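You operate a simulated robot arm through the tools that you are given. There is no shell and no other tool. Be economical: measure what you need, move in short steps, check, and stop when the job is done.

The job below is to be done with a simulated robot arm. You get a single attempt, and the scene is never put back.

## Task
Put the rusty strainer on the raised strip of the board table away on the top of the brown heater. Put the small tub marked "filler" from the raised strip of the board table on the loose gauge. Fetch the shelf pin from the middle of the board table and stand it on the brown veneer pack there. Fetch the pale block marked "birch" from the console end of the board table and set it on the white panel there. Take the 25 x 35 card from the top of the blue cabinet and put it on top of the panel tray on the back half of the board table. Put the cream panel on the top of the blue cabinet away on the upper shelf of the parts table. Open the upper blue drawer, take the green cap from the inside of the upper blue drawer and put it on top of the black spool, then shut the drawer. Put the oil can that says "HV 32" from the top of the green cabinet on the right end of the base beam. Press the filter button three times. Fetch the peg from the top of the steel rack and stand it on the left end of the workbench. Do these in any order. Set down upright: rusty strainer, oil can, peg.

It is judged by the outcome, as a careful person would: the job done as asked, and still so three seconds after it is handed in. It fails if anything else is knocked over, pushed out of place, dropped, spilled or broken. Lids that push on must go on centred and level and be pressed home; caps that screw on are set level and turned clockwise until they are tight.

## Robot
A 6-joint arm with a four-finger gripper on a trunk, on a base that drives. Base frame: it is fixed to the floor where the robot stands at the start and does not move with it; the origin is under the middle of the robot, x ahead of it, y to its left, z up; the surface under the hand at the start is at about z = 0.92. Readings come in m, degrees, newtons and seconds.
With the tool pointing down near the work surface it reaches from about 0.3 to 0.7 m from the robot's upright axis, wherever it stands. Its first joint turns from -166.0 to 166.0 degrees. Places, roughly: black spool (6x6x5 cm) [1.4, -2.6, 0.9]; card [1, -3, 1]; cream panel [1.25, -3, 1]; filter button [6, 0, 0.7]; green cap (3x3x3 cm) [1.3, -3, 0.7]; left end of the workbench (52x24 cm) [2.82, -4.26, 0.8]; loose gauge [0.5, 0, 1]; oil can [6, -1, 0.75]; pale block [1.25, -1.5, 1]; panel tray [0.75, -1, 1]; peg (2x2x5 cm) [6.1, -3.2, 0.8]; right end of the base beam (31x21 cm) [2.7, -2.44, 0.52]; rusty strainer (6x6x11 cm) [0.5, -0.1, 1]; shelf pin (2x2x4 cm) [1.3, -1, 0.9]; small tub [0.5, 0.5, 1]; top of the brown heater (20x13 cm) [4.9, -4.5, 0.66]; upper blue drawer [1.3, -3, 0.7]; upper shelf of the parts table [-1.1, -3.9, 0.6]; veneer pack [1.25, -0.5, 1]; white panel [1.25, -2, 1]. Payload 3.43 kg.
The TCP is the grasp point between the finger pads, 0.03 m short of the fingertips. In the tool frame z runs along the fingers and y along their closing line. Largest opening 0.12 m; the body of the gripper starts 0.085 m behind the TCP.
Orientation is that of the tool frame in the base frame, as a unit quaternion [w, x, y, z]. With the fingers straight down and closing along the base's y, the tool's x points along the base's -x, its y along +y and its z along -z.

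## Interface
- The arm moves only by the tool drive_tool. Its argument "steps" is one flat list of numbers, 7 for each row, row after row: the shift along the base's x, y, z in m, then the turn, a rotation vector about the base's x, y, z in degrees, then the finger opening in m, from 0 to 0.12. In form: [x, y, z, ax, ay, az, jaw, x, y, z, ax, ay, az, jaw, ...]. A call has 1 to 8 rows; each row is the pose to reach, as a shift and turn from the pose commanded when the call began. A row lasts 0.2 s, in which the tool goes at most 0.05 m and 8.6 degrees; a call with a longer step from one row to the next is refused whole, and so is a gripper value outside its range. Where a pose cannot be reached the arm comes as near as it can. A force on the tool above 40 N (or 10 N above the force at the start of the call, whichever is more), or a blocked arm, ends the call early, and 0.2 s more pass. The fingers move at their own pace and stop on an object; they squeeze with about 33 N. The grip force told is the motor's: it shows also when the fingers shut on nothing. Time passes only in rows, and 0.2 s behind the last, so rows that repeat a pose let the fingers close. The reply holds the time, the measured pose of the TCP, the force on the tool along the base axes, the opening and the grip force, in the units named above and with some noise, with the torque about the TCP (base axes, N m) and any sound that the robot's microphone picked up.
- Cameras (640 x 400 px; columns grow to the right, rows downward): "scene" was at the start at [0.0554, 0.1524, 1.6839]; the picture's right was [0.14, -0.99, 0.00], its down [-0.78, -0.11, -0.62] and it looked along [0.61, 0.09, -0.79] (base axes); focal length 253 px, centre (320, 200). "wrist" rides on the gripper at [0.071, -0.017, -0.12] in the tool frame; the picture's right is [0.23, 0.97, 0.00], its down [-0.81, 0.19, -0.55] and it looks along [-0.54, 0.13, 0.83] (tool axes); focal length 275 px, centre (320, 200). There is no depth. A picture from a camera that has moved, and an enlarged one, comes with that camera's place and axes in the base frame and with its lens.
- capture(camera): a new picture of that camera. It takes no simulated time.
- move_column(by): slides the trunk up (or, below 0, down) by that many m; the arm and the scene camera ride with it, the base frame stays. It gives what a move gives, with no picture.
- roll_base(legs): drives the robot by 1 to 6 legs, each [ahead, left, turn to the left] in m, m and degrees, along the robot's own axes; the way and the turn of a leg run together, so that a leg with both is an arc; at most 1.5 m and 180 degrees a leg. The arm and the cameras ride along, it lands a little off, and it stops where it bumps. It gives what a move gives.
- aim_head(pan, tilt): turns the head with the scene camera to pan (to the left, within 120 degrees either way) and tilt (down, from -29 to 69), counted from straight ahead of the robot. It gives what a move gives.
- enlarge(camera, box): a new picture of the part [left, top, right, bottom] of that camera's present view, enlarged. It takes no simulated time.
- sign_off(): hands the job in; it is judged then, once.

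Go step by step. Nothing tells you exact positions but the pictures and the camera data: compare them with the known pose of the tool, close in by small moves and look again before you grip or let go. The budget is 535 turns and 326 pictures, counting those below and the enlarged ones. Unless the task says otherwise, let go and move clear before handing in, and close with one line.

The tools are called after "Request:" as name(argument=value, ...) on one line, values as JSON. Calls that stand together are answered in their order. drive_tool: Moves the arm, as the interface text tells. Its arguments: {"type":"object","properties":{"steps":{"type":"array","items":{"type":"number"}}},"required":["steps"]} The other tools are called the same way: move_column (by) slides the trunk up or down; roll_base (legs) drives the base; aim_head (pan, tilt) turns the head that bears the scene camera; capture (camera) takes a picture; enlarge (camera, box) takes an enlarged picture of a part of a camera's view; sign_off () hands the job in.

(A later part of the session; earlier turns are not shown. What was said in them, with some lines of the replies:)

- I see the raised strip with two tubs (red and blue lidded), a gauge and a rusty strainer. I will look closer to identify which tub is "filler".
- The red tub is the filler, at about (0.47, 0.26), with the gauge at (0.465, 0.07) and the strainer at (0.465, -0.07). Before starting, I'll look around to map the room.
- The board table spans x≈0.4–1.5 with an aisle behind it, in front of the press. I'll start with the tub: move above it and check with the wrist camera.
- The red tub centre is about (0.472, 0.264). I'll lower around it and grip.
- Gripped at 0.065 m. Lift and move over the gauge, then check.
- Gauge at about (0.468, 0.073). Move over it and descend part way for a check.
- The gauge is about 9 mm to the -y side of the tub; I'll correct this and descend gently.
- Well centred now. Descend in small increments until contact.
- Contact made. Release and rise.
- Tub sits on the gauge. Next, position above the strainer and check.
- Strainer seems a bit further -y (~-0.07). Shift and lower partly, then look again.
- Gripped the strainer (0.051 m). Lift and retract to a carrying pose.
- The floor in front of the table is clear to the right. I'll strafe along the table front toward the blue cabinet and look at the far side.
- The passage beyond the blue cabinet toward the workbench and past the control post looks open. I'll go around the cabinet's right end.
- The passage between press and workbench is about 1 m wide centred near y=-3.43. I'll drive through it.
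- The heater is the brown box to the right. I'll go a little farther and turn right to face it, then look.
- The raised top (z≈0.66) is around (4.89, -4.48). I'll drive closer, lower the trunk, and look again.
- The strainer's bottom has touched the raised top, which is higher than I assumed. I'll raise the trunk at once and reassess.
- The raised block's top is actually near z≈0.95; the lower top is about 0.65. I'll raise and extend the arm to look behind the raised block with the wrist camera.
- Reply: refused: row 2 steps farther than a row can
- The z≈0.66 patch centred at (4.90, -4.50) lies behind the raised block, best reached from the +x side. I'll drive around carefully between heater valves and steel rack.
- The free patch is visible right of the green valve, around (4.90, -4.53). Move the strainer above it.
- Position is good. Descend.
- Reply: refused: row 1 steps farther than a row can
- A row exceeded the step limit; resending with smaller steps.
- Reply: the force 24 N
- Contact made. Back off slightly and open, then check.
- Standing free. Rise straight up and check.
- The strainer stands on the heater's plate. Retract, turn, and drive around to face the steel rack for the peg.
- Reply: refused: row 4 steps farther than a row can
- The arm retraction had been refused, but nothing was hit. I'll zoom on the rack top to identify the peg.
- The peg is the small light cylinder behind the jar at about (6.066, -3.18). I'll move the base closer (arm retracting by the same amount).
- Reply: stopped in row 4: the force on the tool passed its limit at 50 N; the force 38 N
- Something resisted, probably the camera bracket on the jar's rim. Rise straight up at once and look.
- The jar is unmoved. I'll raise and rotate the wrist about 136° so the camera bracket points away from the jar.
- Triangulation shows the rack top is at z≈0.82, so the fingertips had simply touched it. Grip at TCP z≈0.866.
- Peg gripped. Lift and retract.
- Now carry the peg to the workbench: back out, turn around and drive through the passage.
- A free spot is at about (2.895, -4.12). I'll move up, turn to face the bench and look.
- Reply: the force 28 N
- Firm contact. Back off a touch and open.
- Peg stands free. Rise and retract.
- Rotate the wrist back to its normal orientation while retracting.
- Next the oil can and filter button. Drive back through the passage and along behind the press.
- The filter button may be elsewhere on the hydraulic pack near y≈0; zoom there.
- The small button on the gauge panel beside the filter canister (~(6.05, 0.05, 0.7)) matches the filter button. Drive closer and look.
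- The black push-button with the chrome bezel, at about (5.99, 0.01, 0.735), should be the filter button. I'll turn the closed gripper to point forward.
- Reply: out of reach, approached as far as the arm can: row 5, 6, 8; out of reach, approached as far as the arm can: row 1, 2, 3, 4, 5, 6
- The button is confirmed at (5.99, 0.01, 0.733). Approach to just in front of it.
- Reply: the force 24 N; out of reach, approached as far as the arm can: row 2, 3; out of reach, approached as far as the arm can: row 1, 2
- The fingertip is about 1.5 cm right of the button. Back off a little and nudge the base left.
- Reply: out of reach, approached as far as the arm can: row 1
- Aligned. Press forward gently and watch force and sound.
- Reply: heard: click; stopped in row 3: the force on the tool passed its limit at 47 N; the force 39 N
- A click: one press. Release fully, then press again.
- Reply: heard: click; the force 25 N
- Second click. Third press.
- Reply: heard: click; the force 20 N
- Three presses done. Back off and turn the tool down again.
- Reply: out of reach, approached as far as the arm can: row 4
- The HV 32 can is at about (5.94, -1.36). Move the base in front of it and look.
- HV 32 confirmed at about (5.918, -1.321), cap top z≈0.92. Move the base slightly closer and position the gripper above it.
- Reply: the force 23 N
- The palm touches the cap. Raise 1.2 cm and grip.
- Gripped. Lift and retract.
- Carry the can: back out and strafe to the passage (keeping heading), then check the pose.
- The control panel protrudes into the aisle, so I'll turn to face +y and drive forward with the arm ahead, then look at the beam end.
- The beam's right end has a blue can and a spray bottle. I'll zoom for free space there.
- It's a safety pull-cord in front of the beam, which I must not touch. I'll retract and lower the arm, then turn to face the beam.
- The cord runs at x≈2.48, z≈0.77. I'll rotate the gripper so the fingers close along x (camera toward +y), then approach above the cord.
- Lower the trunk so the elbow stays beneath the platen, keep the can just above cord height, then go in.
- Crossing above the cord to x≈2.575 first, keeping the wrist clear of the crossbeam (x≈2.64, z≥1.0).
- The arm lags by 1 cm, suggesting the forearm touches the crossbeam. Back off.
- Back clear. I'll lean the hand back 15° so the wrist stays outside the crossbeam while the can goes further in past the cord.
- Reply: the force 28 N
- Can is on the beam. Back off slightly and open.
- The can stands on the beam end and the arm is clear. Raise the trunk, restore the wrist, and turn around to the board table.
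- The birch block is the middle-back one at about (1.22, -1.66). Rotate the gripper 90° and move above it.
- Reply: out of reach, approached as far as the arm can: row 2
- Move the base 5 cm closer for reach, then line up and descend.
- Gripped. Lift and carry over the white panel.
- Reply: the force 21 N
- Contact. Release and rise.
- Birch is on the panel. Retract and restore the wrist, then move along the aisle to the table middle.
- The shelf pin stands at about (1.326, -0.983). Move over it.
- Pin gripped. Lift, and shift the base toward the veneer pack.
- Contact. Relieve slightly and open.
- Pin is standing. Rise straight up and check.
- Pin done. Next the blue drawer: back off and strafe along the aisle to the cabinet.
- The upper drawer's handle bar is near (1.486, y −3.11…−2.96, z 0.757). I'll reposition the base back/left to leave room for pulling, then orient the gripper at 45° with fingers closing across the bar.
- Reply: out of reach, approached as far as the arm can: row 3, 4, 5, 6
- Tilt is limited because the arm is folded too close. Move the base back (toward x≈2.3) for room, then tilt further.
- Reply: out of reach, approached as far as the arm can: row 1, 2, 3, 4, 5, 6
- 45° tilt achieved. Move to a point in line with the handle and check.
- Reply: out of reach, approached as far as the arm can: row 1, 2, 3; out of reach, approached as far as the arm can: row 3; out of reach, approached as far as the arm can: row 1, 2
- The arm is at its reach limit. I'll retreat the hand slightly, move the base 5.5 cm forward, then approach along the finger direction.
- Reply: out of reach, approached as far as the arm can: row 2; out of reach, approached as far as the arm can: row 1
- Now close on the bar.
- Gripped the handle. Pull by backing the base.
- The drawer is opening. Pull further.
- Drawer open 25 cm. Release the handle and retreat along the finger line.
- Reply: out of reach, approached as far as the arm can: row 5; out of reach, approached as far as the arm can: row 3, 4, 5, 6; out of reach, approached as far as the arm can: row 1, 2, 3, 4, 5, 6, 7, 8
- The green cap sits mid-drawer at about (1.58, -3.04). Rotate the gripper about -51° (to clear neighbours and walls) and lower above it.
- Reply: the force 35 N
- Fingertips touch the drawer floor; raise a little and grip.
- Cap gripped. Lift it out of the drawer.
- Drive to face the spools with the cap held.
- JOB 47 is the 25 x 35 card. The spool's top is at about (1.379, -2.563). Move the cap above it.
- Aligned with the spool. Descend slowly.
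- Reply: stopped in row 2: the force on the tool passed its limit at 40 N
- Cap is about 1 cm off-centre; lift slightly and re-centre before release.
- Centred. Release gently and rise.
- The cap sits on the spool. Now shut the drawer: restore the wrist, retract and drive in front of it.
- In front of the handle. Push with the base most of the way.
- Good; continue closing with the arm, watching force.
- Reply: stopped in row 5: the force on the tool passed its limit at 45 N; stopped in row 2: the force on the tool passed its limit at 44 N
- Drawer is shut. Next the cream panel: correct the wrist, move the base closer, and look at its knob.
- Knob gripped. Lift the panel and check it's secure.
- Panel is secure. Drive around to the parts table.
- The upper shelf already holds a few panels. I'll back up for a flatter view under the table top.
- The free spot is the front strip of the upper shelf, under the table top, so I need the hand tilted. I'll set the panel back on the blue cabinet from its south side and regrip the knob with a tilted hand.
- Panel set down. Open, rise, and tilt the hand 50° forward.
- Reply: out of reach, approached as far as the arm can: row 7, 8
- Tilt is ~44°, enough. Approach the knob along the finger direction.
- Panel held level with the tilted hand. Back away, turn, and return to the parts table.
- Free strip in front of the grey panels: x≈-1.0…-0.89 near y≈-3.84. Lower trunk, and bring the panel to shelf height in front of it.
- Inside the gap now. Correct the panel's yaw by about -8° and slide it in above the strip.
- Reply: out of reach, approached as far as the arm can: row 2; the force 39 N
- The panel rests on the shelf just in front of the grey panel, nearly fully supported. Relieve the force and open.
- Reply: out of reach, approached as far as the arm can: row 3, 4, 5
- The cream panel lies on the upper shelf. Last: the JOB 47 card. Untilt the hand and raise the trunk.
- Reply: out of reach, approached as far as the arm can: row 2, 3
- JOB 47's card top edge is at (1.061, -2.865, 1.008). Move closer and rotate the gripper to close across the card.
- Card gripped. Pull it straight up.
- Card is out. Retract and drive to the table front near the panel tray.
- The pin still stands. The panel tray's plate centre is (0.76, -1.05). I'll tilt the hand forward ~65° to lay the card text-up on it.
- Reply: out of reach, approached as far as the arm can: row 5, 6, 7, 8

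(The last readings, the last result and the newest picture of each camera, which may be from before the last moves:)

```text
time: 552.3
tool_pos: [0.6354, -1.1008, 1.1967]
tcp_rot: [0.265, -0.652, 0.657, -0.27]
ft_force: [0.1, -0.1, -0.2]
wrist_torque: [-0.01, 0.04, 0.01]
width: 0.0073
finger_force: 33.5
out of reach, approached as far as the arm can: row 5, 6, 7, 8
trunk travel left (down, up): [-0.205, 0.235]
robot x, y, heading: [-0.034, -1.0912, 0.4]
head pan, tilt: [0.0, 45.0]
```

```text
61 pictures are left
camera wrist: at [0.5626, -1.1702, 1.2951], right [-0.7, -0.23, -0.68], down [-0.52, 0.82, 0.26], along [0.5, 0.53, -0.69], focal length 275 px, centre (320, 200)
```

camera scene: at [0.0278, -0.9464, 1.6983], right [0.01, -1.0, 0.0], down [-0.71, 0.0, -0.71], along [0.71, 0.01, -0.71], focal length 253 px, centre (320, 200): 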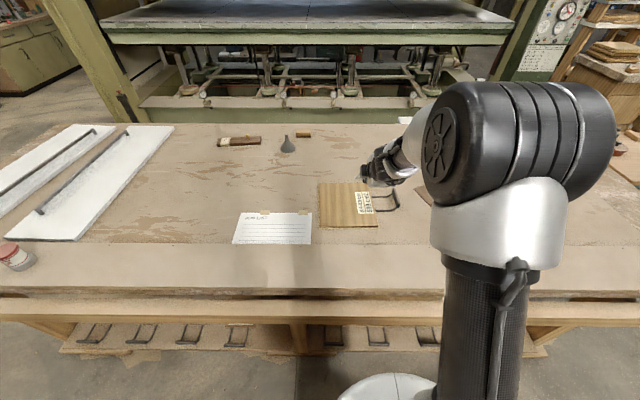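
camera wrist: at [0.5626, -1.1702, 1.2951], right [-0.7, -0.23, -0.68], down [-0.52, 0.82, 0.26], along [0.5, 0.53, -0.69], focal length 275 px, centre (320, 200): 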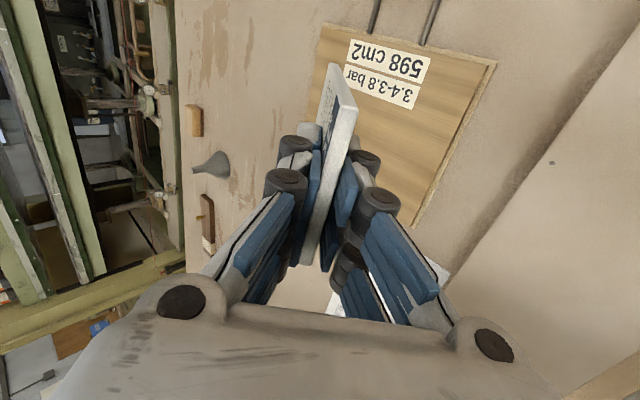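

Request:
drive_tool(steps=[0.01, 0.008, -0.04, 0, -2.5, 0, 0, 0.02, 0.016, -0.08, 0, -5, 0, 0, 0.03, 0.024, -0.12, 0, -8, 0, 0, 0.045, 0.032, -0.15, 0, -11, 0, 0, 0.06, 0.04, -0.17, 0, -14, 0, 0])

Request:
capture(camera="scene")

Request:
capture(camera="wrist")

```text
time: 553.5
tool_pos: [0.6926, -1.0607, 1.022]
tcp_rot: [0.344, -0.615, 0.619, -0.348]
ft_force: [0.1, 0.1, -0.2]
wrist_torque: [-0.01, 0.05, -0.02]
width: 0.0075
finger_force: 32.3
out of reach, approached as far as the arm can: row 1, 2
trunk travel left (down, up): [-0.205, 0.235]
robot x, y, heading: [-0.0284, -1.0897, 0.2]
head pan, tilt: [0.0, 45.0]
```

```text
60 pictures are left
camera scene: at [0.0288, -0.9458, 1.6982], right [0.01, -1.0, 0.0], down [-0.71, -0.01, -0.71], along [0.71, 0.0, -0.71], focal length 253 px, centre (320, 200)
```

scene: 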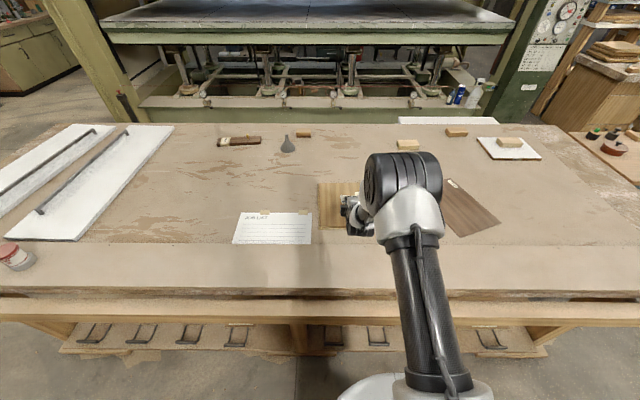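

```text
59 pictures are left
camera wrist: at [0.5983, -1.1301, 1.0986], right [-0.51, -0.23, -0.83], down [-0.56, 0.82, 0.12], along [0.65, 0.53, -0.54], focal length 275 px, centre (320, 200)
```

wrist: 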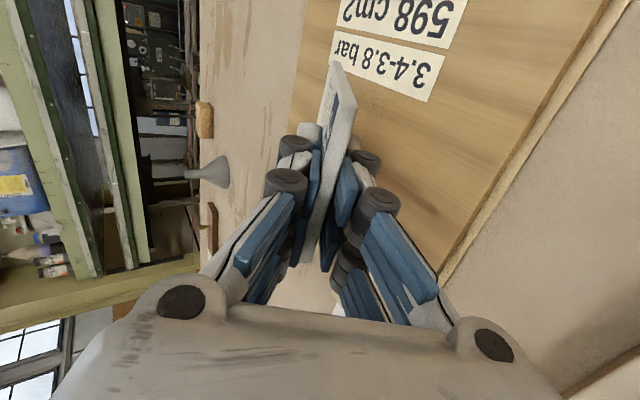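

Tilt is ~58°. Continue down toward the tray with a little more tilt.

Request:
drive_tool(steps=[0.01, 0, -0.012, 0, -2, 0, 0, 0.02, 0, -0.024, 0, -4, 0, 0, 0.03, 0, -0.034, 0, -6, 0, 0])

Request:
capture(camera="wrist")

Request:
enlarge(camera="scene", box=[290, 160, 450, 260])

```text
time: 554.3
tool_pos: [0.7228, -1.0599, 0.9881]
tcp_rot: [0.374, -0.596, 0.6, -0.38]
ft_force: [0.7, 0.2, -1.2]
wrist_torque: [0.0, 0.04, -0.02]
width: 0.0075
finger_force: 33.3
trunk travel left (down, up): [-0.205, 0.235]
robot x, y, heading: [-0.0347, -1.0866, 0.7]
head pan, tilt: [0.0, 45.0]
```

```text
58 pictures are left
camera wrist: at [0.6209, -1.1288, 1.0554], right [-0.42, -0.23, -0.88], down [-0.57, 0.82, 0.06], along [0.7, 0.53, -0.48], focal length 275 px, centre (320, 200)
```

wrist: 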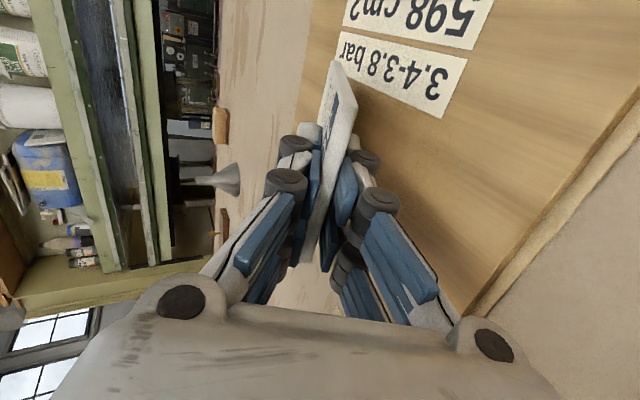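

```text
4.00 times, centred on (370, 210) of scene
camera zoom: at [0.0287, -0.9461, 1.6982], right [0.01, -1.0, 0.0], down [-0.71, -0.01, -0.71], along [0.71, 0.0, -0.71], focal length 1013 px, centre (120, 160)
```

zoom: 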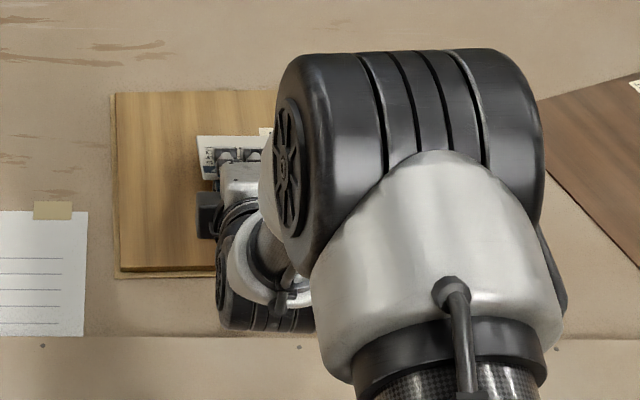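

Request:
drive_tool(steps=[0, 0, -0.008, 0, -2.5, 0, 0, 0, 0, -0.016, 0, -5, 0, 0])

Request:
drive_tool(steps=[0, 0, -0.003, 0, 0, 0, 0, 0, 0, -0.006, 0, 0, 0, 0])

Request:
enlarge(camera="scene", box=[310, 165, 400, 235])

```text
time: 554.9
tool_pos: [0.7215, -1.0579, 0.9719]
tcp_rot: [0.401, -0.578, 0.583, -0.406]
ft_force: [0.6, 0.1, -0.4]
wrist_torque: [0.05, 0.02, -0.05]
width: 0.0075
finger_force: 32.1
trunk travel left (down, up): [-0.205, 0.235]
robot x, y, heading: [-0.0317, -1.0856, 0.3]
head pan, tilt: [0.0, 45.0]
```

```text
time: 555.5
tool_pos: [0.7199, -1.0581, 0.9661]
tcp_rot: [0.399, -0.579, 0.584, -0.405]
ft_force: [0.3, 1.1, -1.2]
wrist_torque: [0.02, 0.02, 0.02]
width: 0.0074
finger_force: 32.8
trunk travel left (down, up): [-0.205, 0.235]
robot x, y, heading: [-0.0367, -1.0873, 0.4]
head pan, tilt: [0.0, 45.0]
```

```text
5.71 times, centred on (355, 200) of scene
camera zoom: at [0.0281, -0.9462, 1.6983], right [0.01, -1.0, 0.0], down [-0.71, -0.01, -0.71], along [0.71, 0.0, -0.71], focal length 1447 px, centre (120, 200)
```

zoom: 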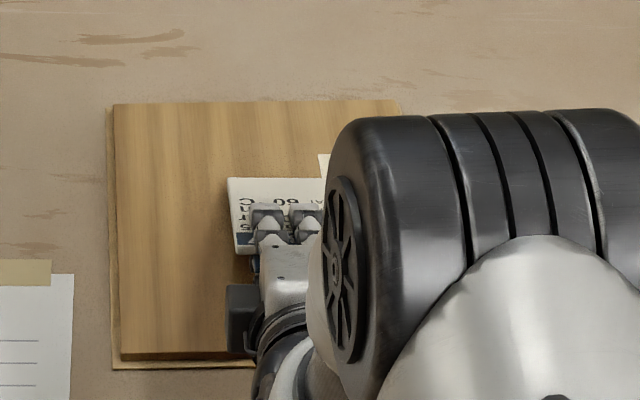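

Request:
drive_tool(steps=[0, 0, -0.003, 0, 0, 0, 0, 0, 0, -0.006, 0, 0, 0, 0])

Request:
drive_tool(steps=[0, 0, -0.002, 0, 0, 0, 0, 0, 0, -0.005, 0, 0, 0, 0])

```text
time: 556.1
tool_pos: [0.7213, -1.0592, 0.9619]
tcp_rot: [0.401, -0.579, 0.582, -0.406]
ft_force: [-0.6, 0.1, 1.0]
wrist_torque: [0.07, -0.12, 0.03]
width: 0.0074
finger_force: 32.7
trunk travel left (down, up): [-0.205, 0.235]
robot x, y, heading: [-0.0303, -1.0866, 0.4]
head pan, tilt: [0.0, 45.0]
```

```text
time: 556.7
tool_pos: [0.7221, -1.0579, 0.9585]
tcp_rot: [0.402, -0.577, 0.582, -0.408]
ft_force: [-2.9, -1.9, 12.7]
wrist_torque: [0.02, -1.1, -0.19]
width: 0.0078
finger_force: 33.2
trunk travel left (down, up): [-0.205, 0.235]
robot x, y, heading: [-0.0355, -1.0876, 0.4]
head pan, tilt: [0.0, 45.0]
```

Contact. To leave margin for release, lift slightly, move 4 cm further onto the tray and set down again.

Request:
drive_tool(steps=[0, 0, 0.01, 0, 0, 0, 0, 0.02, 0, 0.012, 0, 0, 0, 0, 0.04, 0, 0.012, 0, 0, 0, 0, 0.04, 0, 0.006, 0, 0, 0, 0, 0.04, 0, 0.003, 0, 0, 0, 0])

Request:
drive_tool(steps=[0, 0, 0.004, 0, 0, 0, 0.016, 0, 0, 0.008, 0, 0, 0, 0.03, 0, 0, 0.01, 0, 0, 0, 0.035])

Request:
capture(camera="wrist")

Request:
enlarge(camera="scene", box=[310, 155, 400, 235])

```text
time: 557.9
tool_pos: [0.761, -1.0581, 0.959]
tcp_rot: [0.401, -0.578, 0.583, -0.406]
ft_force: [-1.6, 0.7, 4.6]
wrist_torque: [0.1, -0.41, 0.04]
width: 0.0075
finger_force: 33.2
trunk travel left (down, up): [-0.205, 0.235]
robot x, y, heading: [-0.0319, -1.0901, 0.5]
head pan, tilt: [0.0, 45.0]
```

```text
time: 558.7
tool_pos: [0.7607, -1.0583, 0.9681]
tcp_rot: [0.401, -0.579, 0.584, -0.404]
ft_force: [0.3, 0.8, 0.0]
wrist_torque: [0.04, 0.05, 0.02]
width: 0.0352
finger_force: 0.3
trunk travel left (down, up): [-0.205, 0.235]
robot x, y, heading: [-0.0342, -1.0936, 0.5]
head pan, tilt: [0.0, 45.0]
```

```text
55 pictures are left
camera wrist: at [0.6538, -1.1281, 1.0258], right [-0.34, -0.23, -0.91], down [-0.58, 0.82, 0.01], along [0.74, 0.53, -0.41], focal length 275 px, centre (320, 200)
```

wrist: 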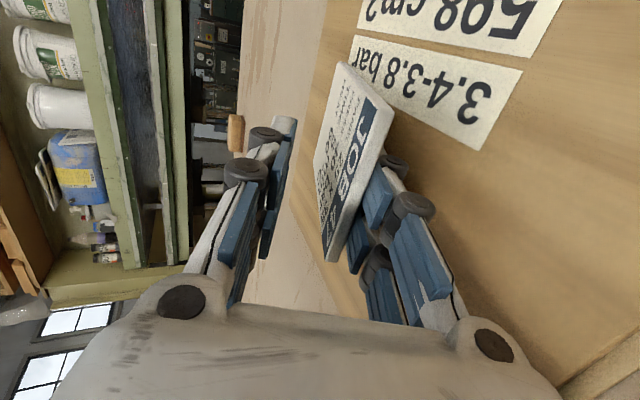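

```text
5.00 times, centred on (355, 195) of scene
camera zoom: at [0.028, -0.9462, 1.6983], right [0.01, -1.0, 0.0], down [-0.71, -0.01, -0.71], along [0.71, 0.0, -0.71], focal length 1266 px, centre (145, 225)
```

zoom: 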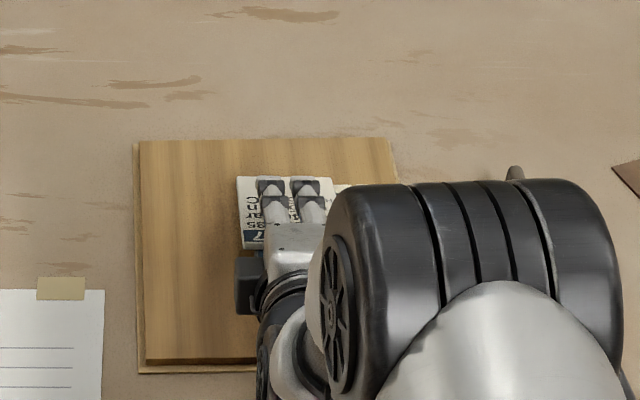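

Card rests on the lower finger with its far edge on the tray. Slide the fingers out backward.

Request:
drive_tool(steps=[-0.042, 0, 0.014, 0, 0, 0, 0.035, -0.084, 0, 0.03, 0, 0, 0, 0.035, -0.125, 0, 0.05, 0, 0, 0, 0.035, -0.15, 0, 0.085, 0, 0, 0, 0.035])

Request:
capture(camera="wrist")

Request:
enlarge(camera="scene", box=[310, 155, 400, 235])

```text
time: 559.7
tool_pos: [0.6099, -1.0587, 1.0518]
tcp_rot: [0.401, -0.579, 0.583, -0.405]
ft_force: [-0.6, -1.0, -0.7]
wrist_torque: [-0.02, 0.0, 0.02]
width: 0.035
finger_force: 0.0
trunk travel left (down, up): [-0.205, 0.235]
robot x, y, heading: [-0.0334, -1.089, 0.4]
head pan, tilt: [0.0, 45.0]
```

```text
53 pictures are left
camera wrist: at [0.5035, -1.1301, 1.1115], right [-0.34, -0.23, -0.91], down [-0.58, 0.82, 0.01], along [0.74, 0.53, -0.41], focal length 275 px, centre (320, 200)
```

wrist: 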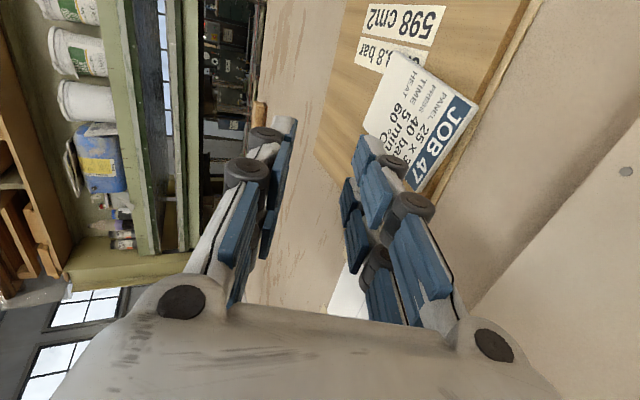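

```text
5.00 times, centred on (355, 195) of scene
camera zoom: at [0.0268, -0.9462, 1.6984], right [0.01, -1.0, 0.0], down [-0.71, 0.0, -0.71], along [0.71, 0.01, -0.71], focal length 1266 px, centre (145, 225)
```

zoom: 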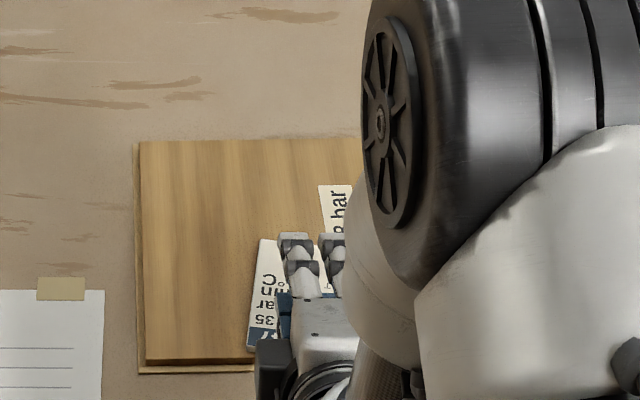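

The card lies flat on the tray. Back the robot off and verify.

Request:
roll_base(legs=[[-0.3, 0, 0]])

Request:
drive_tool(steps=[0, -0.01, 0.03, 0, 8, 0, 0.035, 0, -0.04, 0.06, 0, 16, 0, 0.035, 0, -0.08, 0.08, 0, 24, 0, 0.035, -0.02, -0.12, 0.09, 0, 32, 0, 0.035, -0.04, -0.16, 0.09, 0, 40, 0, 0.035, -0.06, -0.2, 0.09, 0, 48, 0, 0.035])

Request:
capture(camera="scene")

Request:
enlarge(camera="scene", box=[290, 120, 410, 200])

```text
time: 561.7
tool_pos: [0.3158, -1.0629, 1.0532]
tcp_rot: [0.401, -0.578, 0.584, -0.406]
ft_force: [0.1, 1.0, 0.2]
wrist_torque: [-0.01, 0.04, -0.04]
width: 0.035
finger_force: 0.1
trunk travel left (down, up): [-0.205, 0.235]
robot x, y, heading: [-0.3318, -1.0918, 0.1]
head pan, tilt: [0.0, 45.0]
```

```text
time: 563.3
tool_pos: [0.2849, -1.2281, 1.16]
tcp_rot: [0.247, -0.566, 0.782, -0.091]
ft_force: [1.2, -0.3, 0.4]
wrist_torque: [-0.04, 0.01, -0.01]
width: 0.035
finger_force: 0.1
out of reach, approached as far as the arm can: row 4, 5
trunk travel left (down, up): [-0.205, 0.235]
robot x, y, heading: [-0.329, -1.0895, 0.4]
head pan, tilt: [0.0, 45.0]
stopped in row 6: the arm was blocked; the commanded pose is now the measured one
```

```text
51 pictures are left
camera scene: at [-0.268, -0.9473, 1.6982], right [0.01, -1.0, 0.0], down [-0.71, 0.0, -0.71], along [0.71, 0.0, -0.71], focal length 253 px, centre (320, 200)
```

scene: 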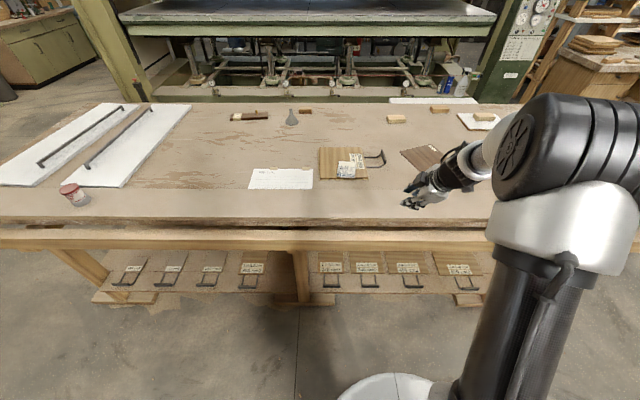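

```text
5.00 times, centred on (350, 160) of scene
camera zoom: at [-0.268, -0.9473, 1.6982], right [0.01, -1.0, 0.0], down [-0.71, 0.0, -0.71], along [0.71, 0.0, -0.71], focal length 1266 px, centre (170, 400)
```

zoom: 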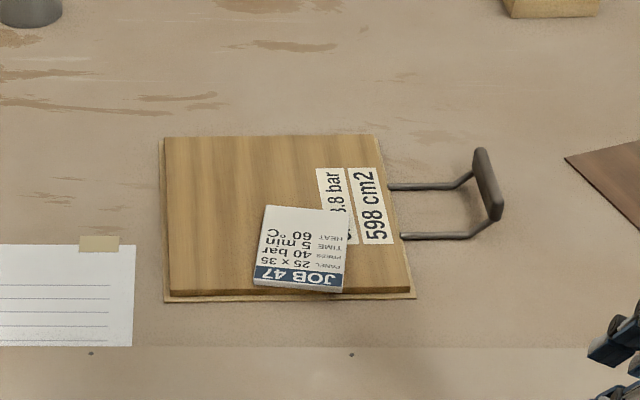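

Request:
enlarge(camera="scene", box=[420, 30, 640, 130])

Request:
enlarge(camera="scene", box=[30, 90, 310, 230])

```text
2.91 times, centred on (530, 80) of scene
camera zoom: at [-0.268, -0.9473, 1.6982], right [0.01, -1.0, 0.0], down [-0.71, 0.0, -0.71], along [0.71, 0.0, -0.71], focal length 737 px, centre (-291, 549)
```

zoom: 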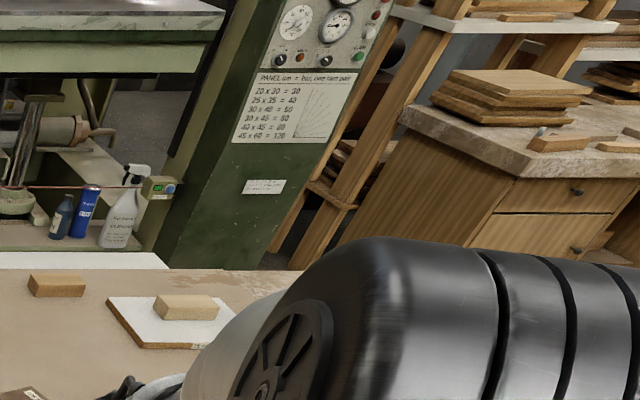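

```text
2.29 times, centred on (170, 160) of scene
camera zoom: at [-0.268, -0.9473, 1.6982], right [0.01, -1.0, 0.0], down [-0.71, 0.0, -0.71], along [0.71, 0.0, -0.71], focal length 579 px, centre (663, 291)
```

zoom: 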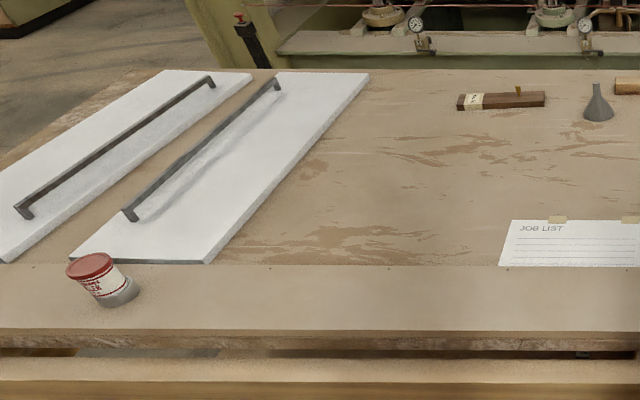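

Everything I can see from here is in place: tub on the gauge, pin on the veneer pack, birch on the panel, can on the beam, card on the tray. The gripper is empty and clear, so I'm handing in.

Request:
sign_off()

```text
The job is handed in.
```

I did all ten tasks and handed the job in. My last look, from the front of the board table, confirmed five of them: the tub, the pin, the birch block, the oil can and the card. I checked the strainer, cream panel, cap and shut drawer only when I did them. I last saw the peg standing just after I let it go.
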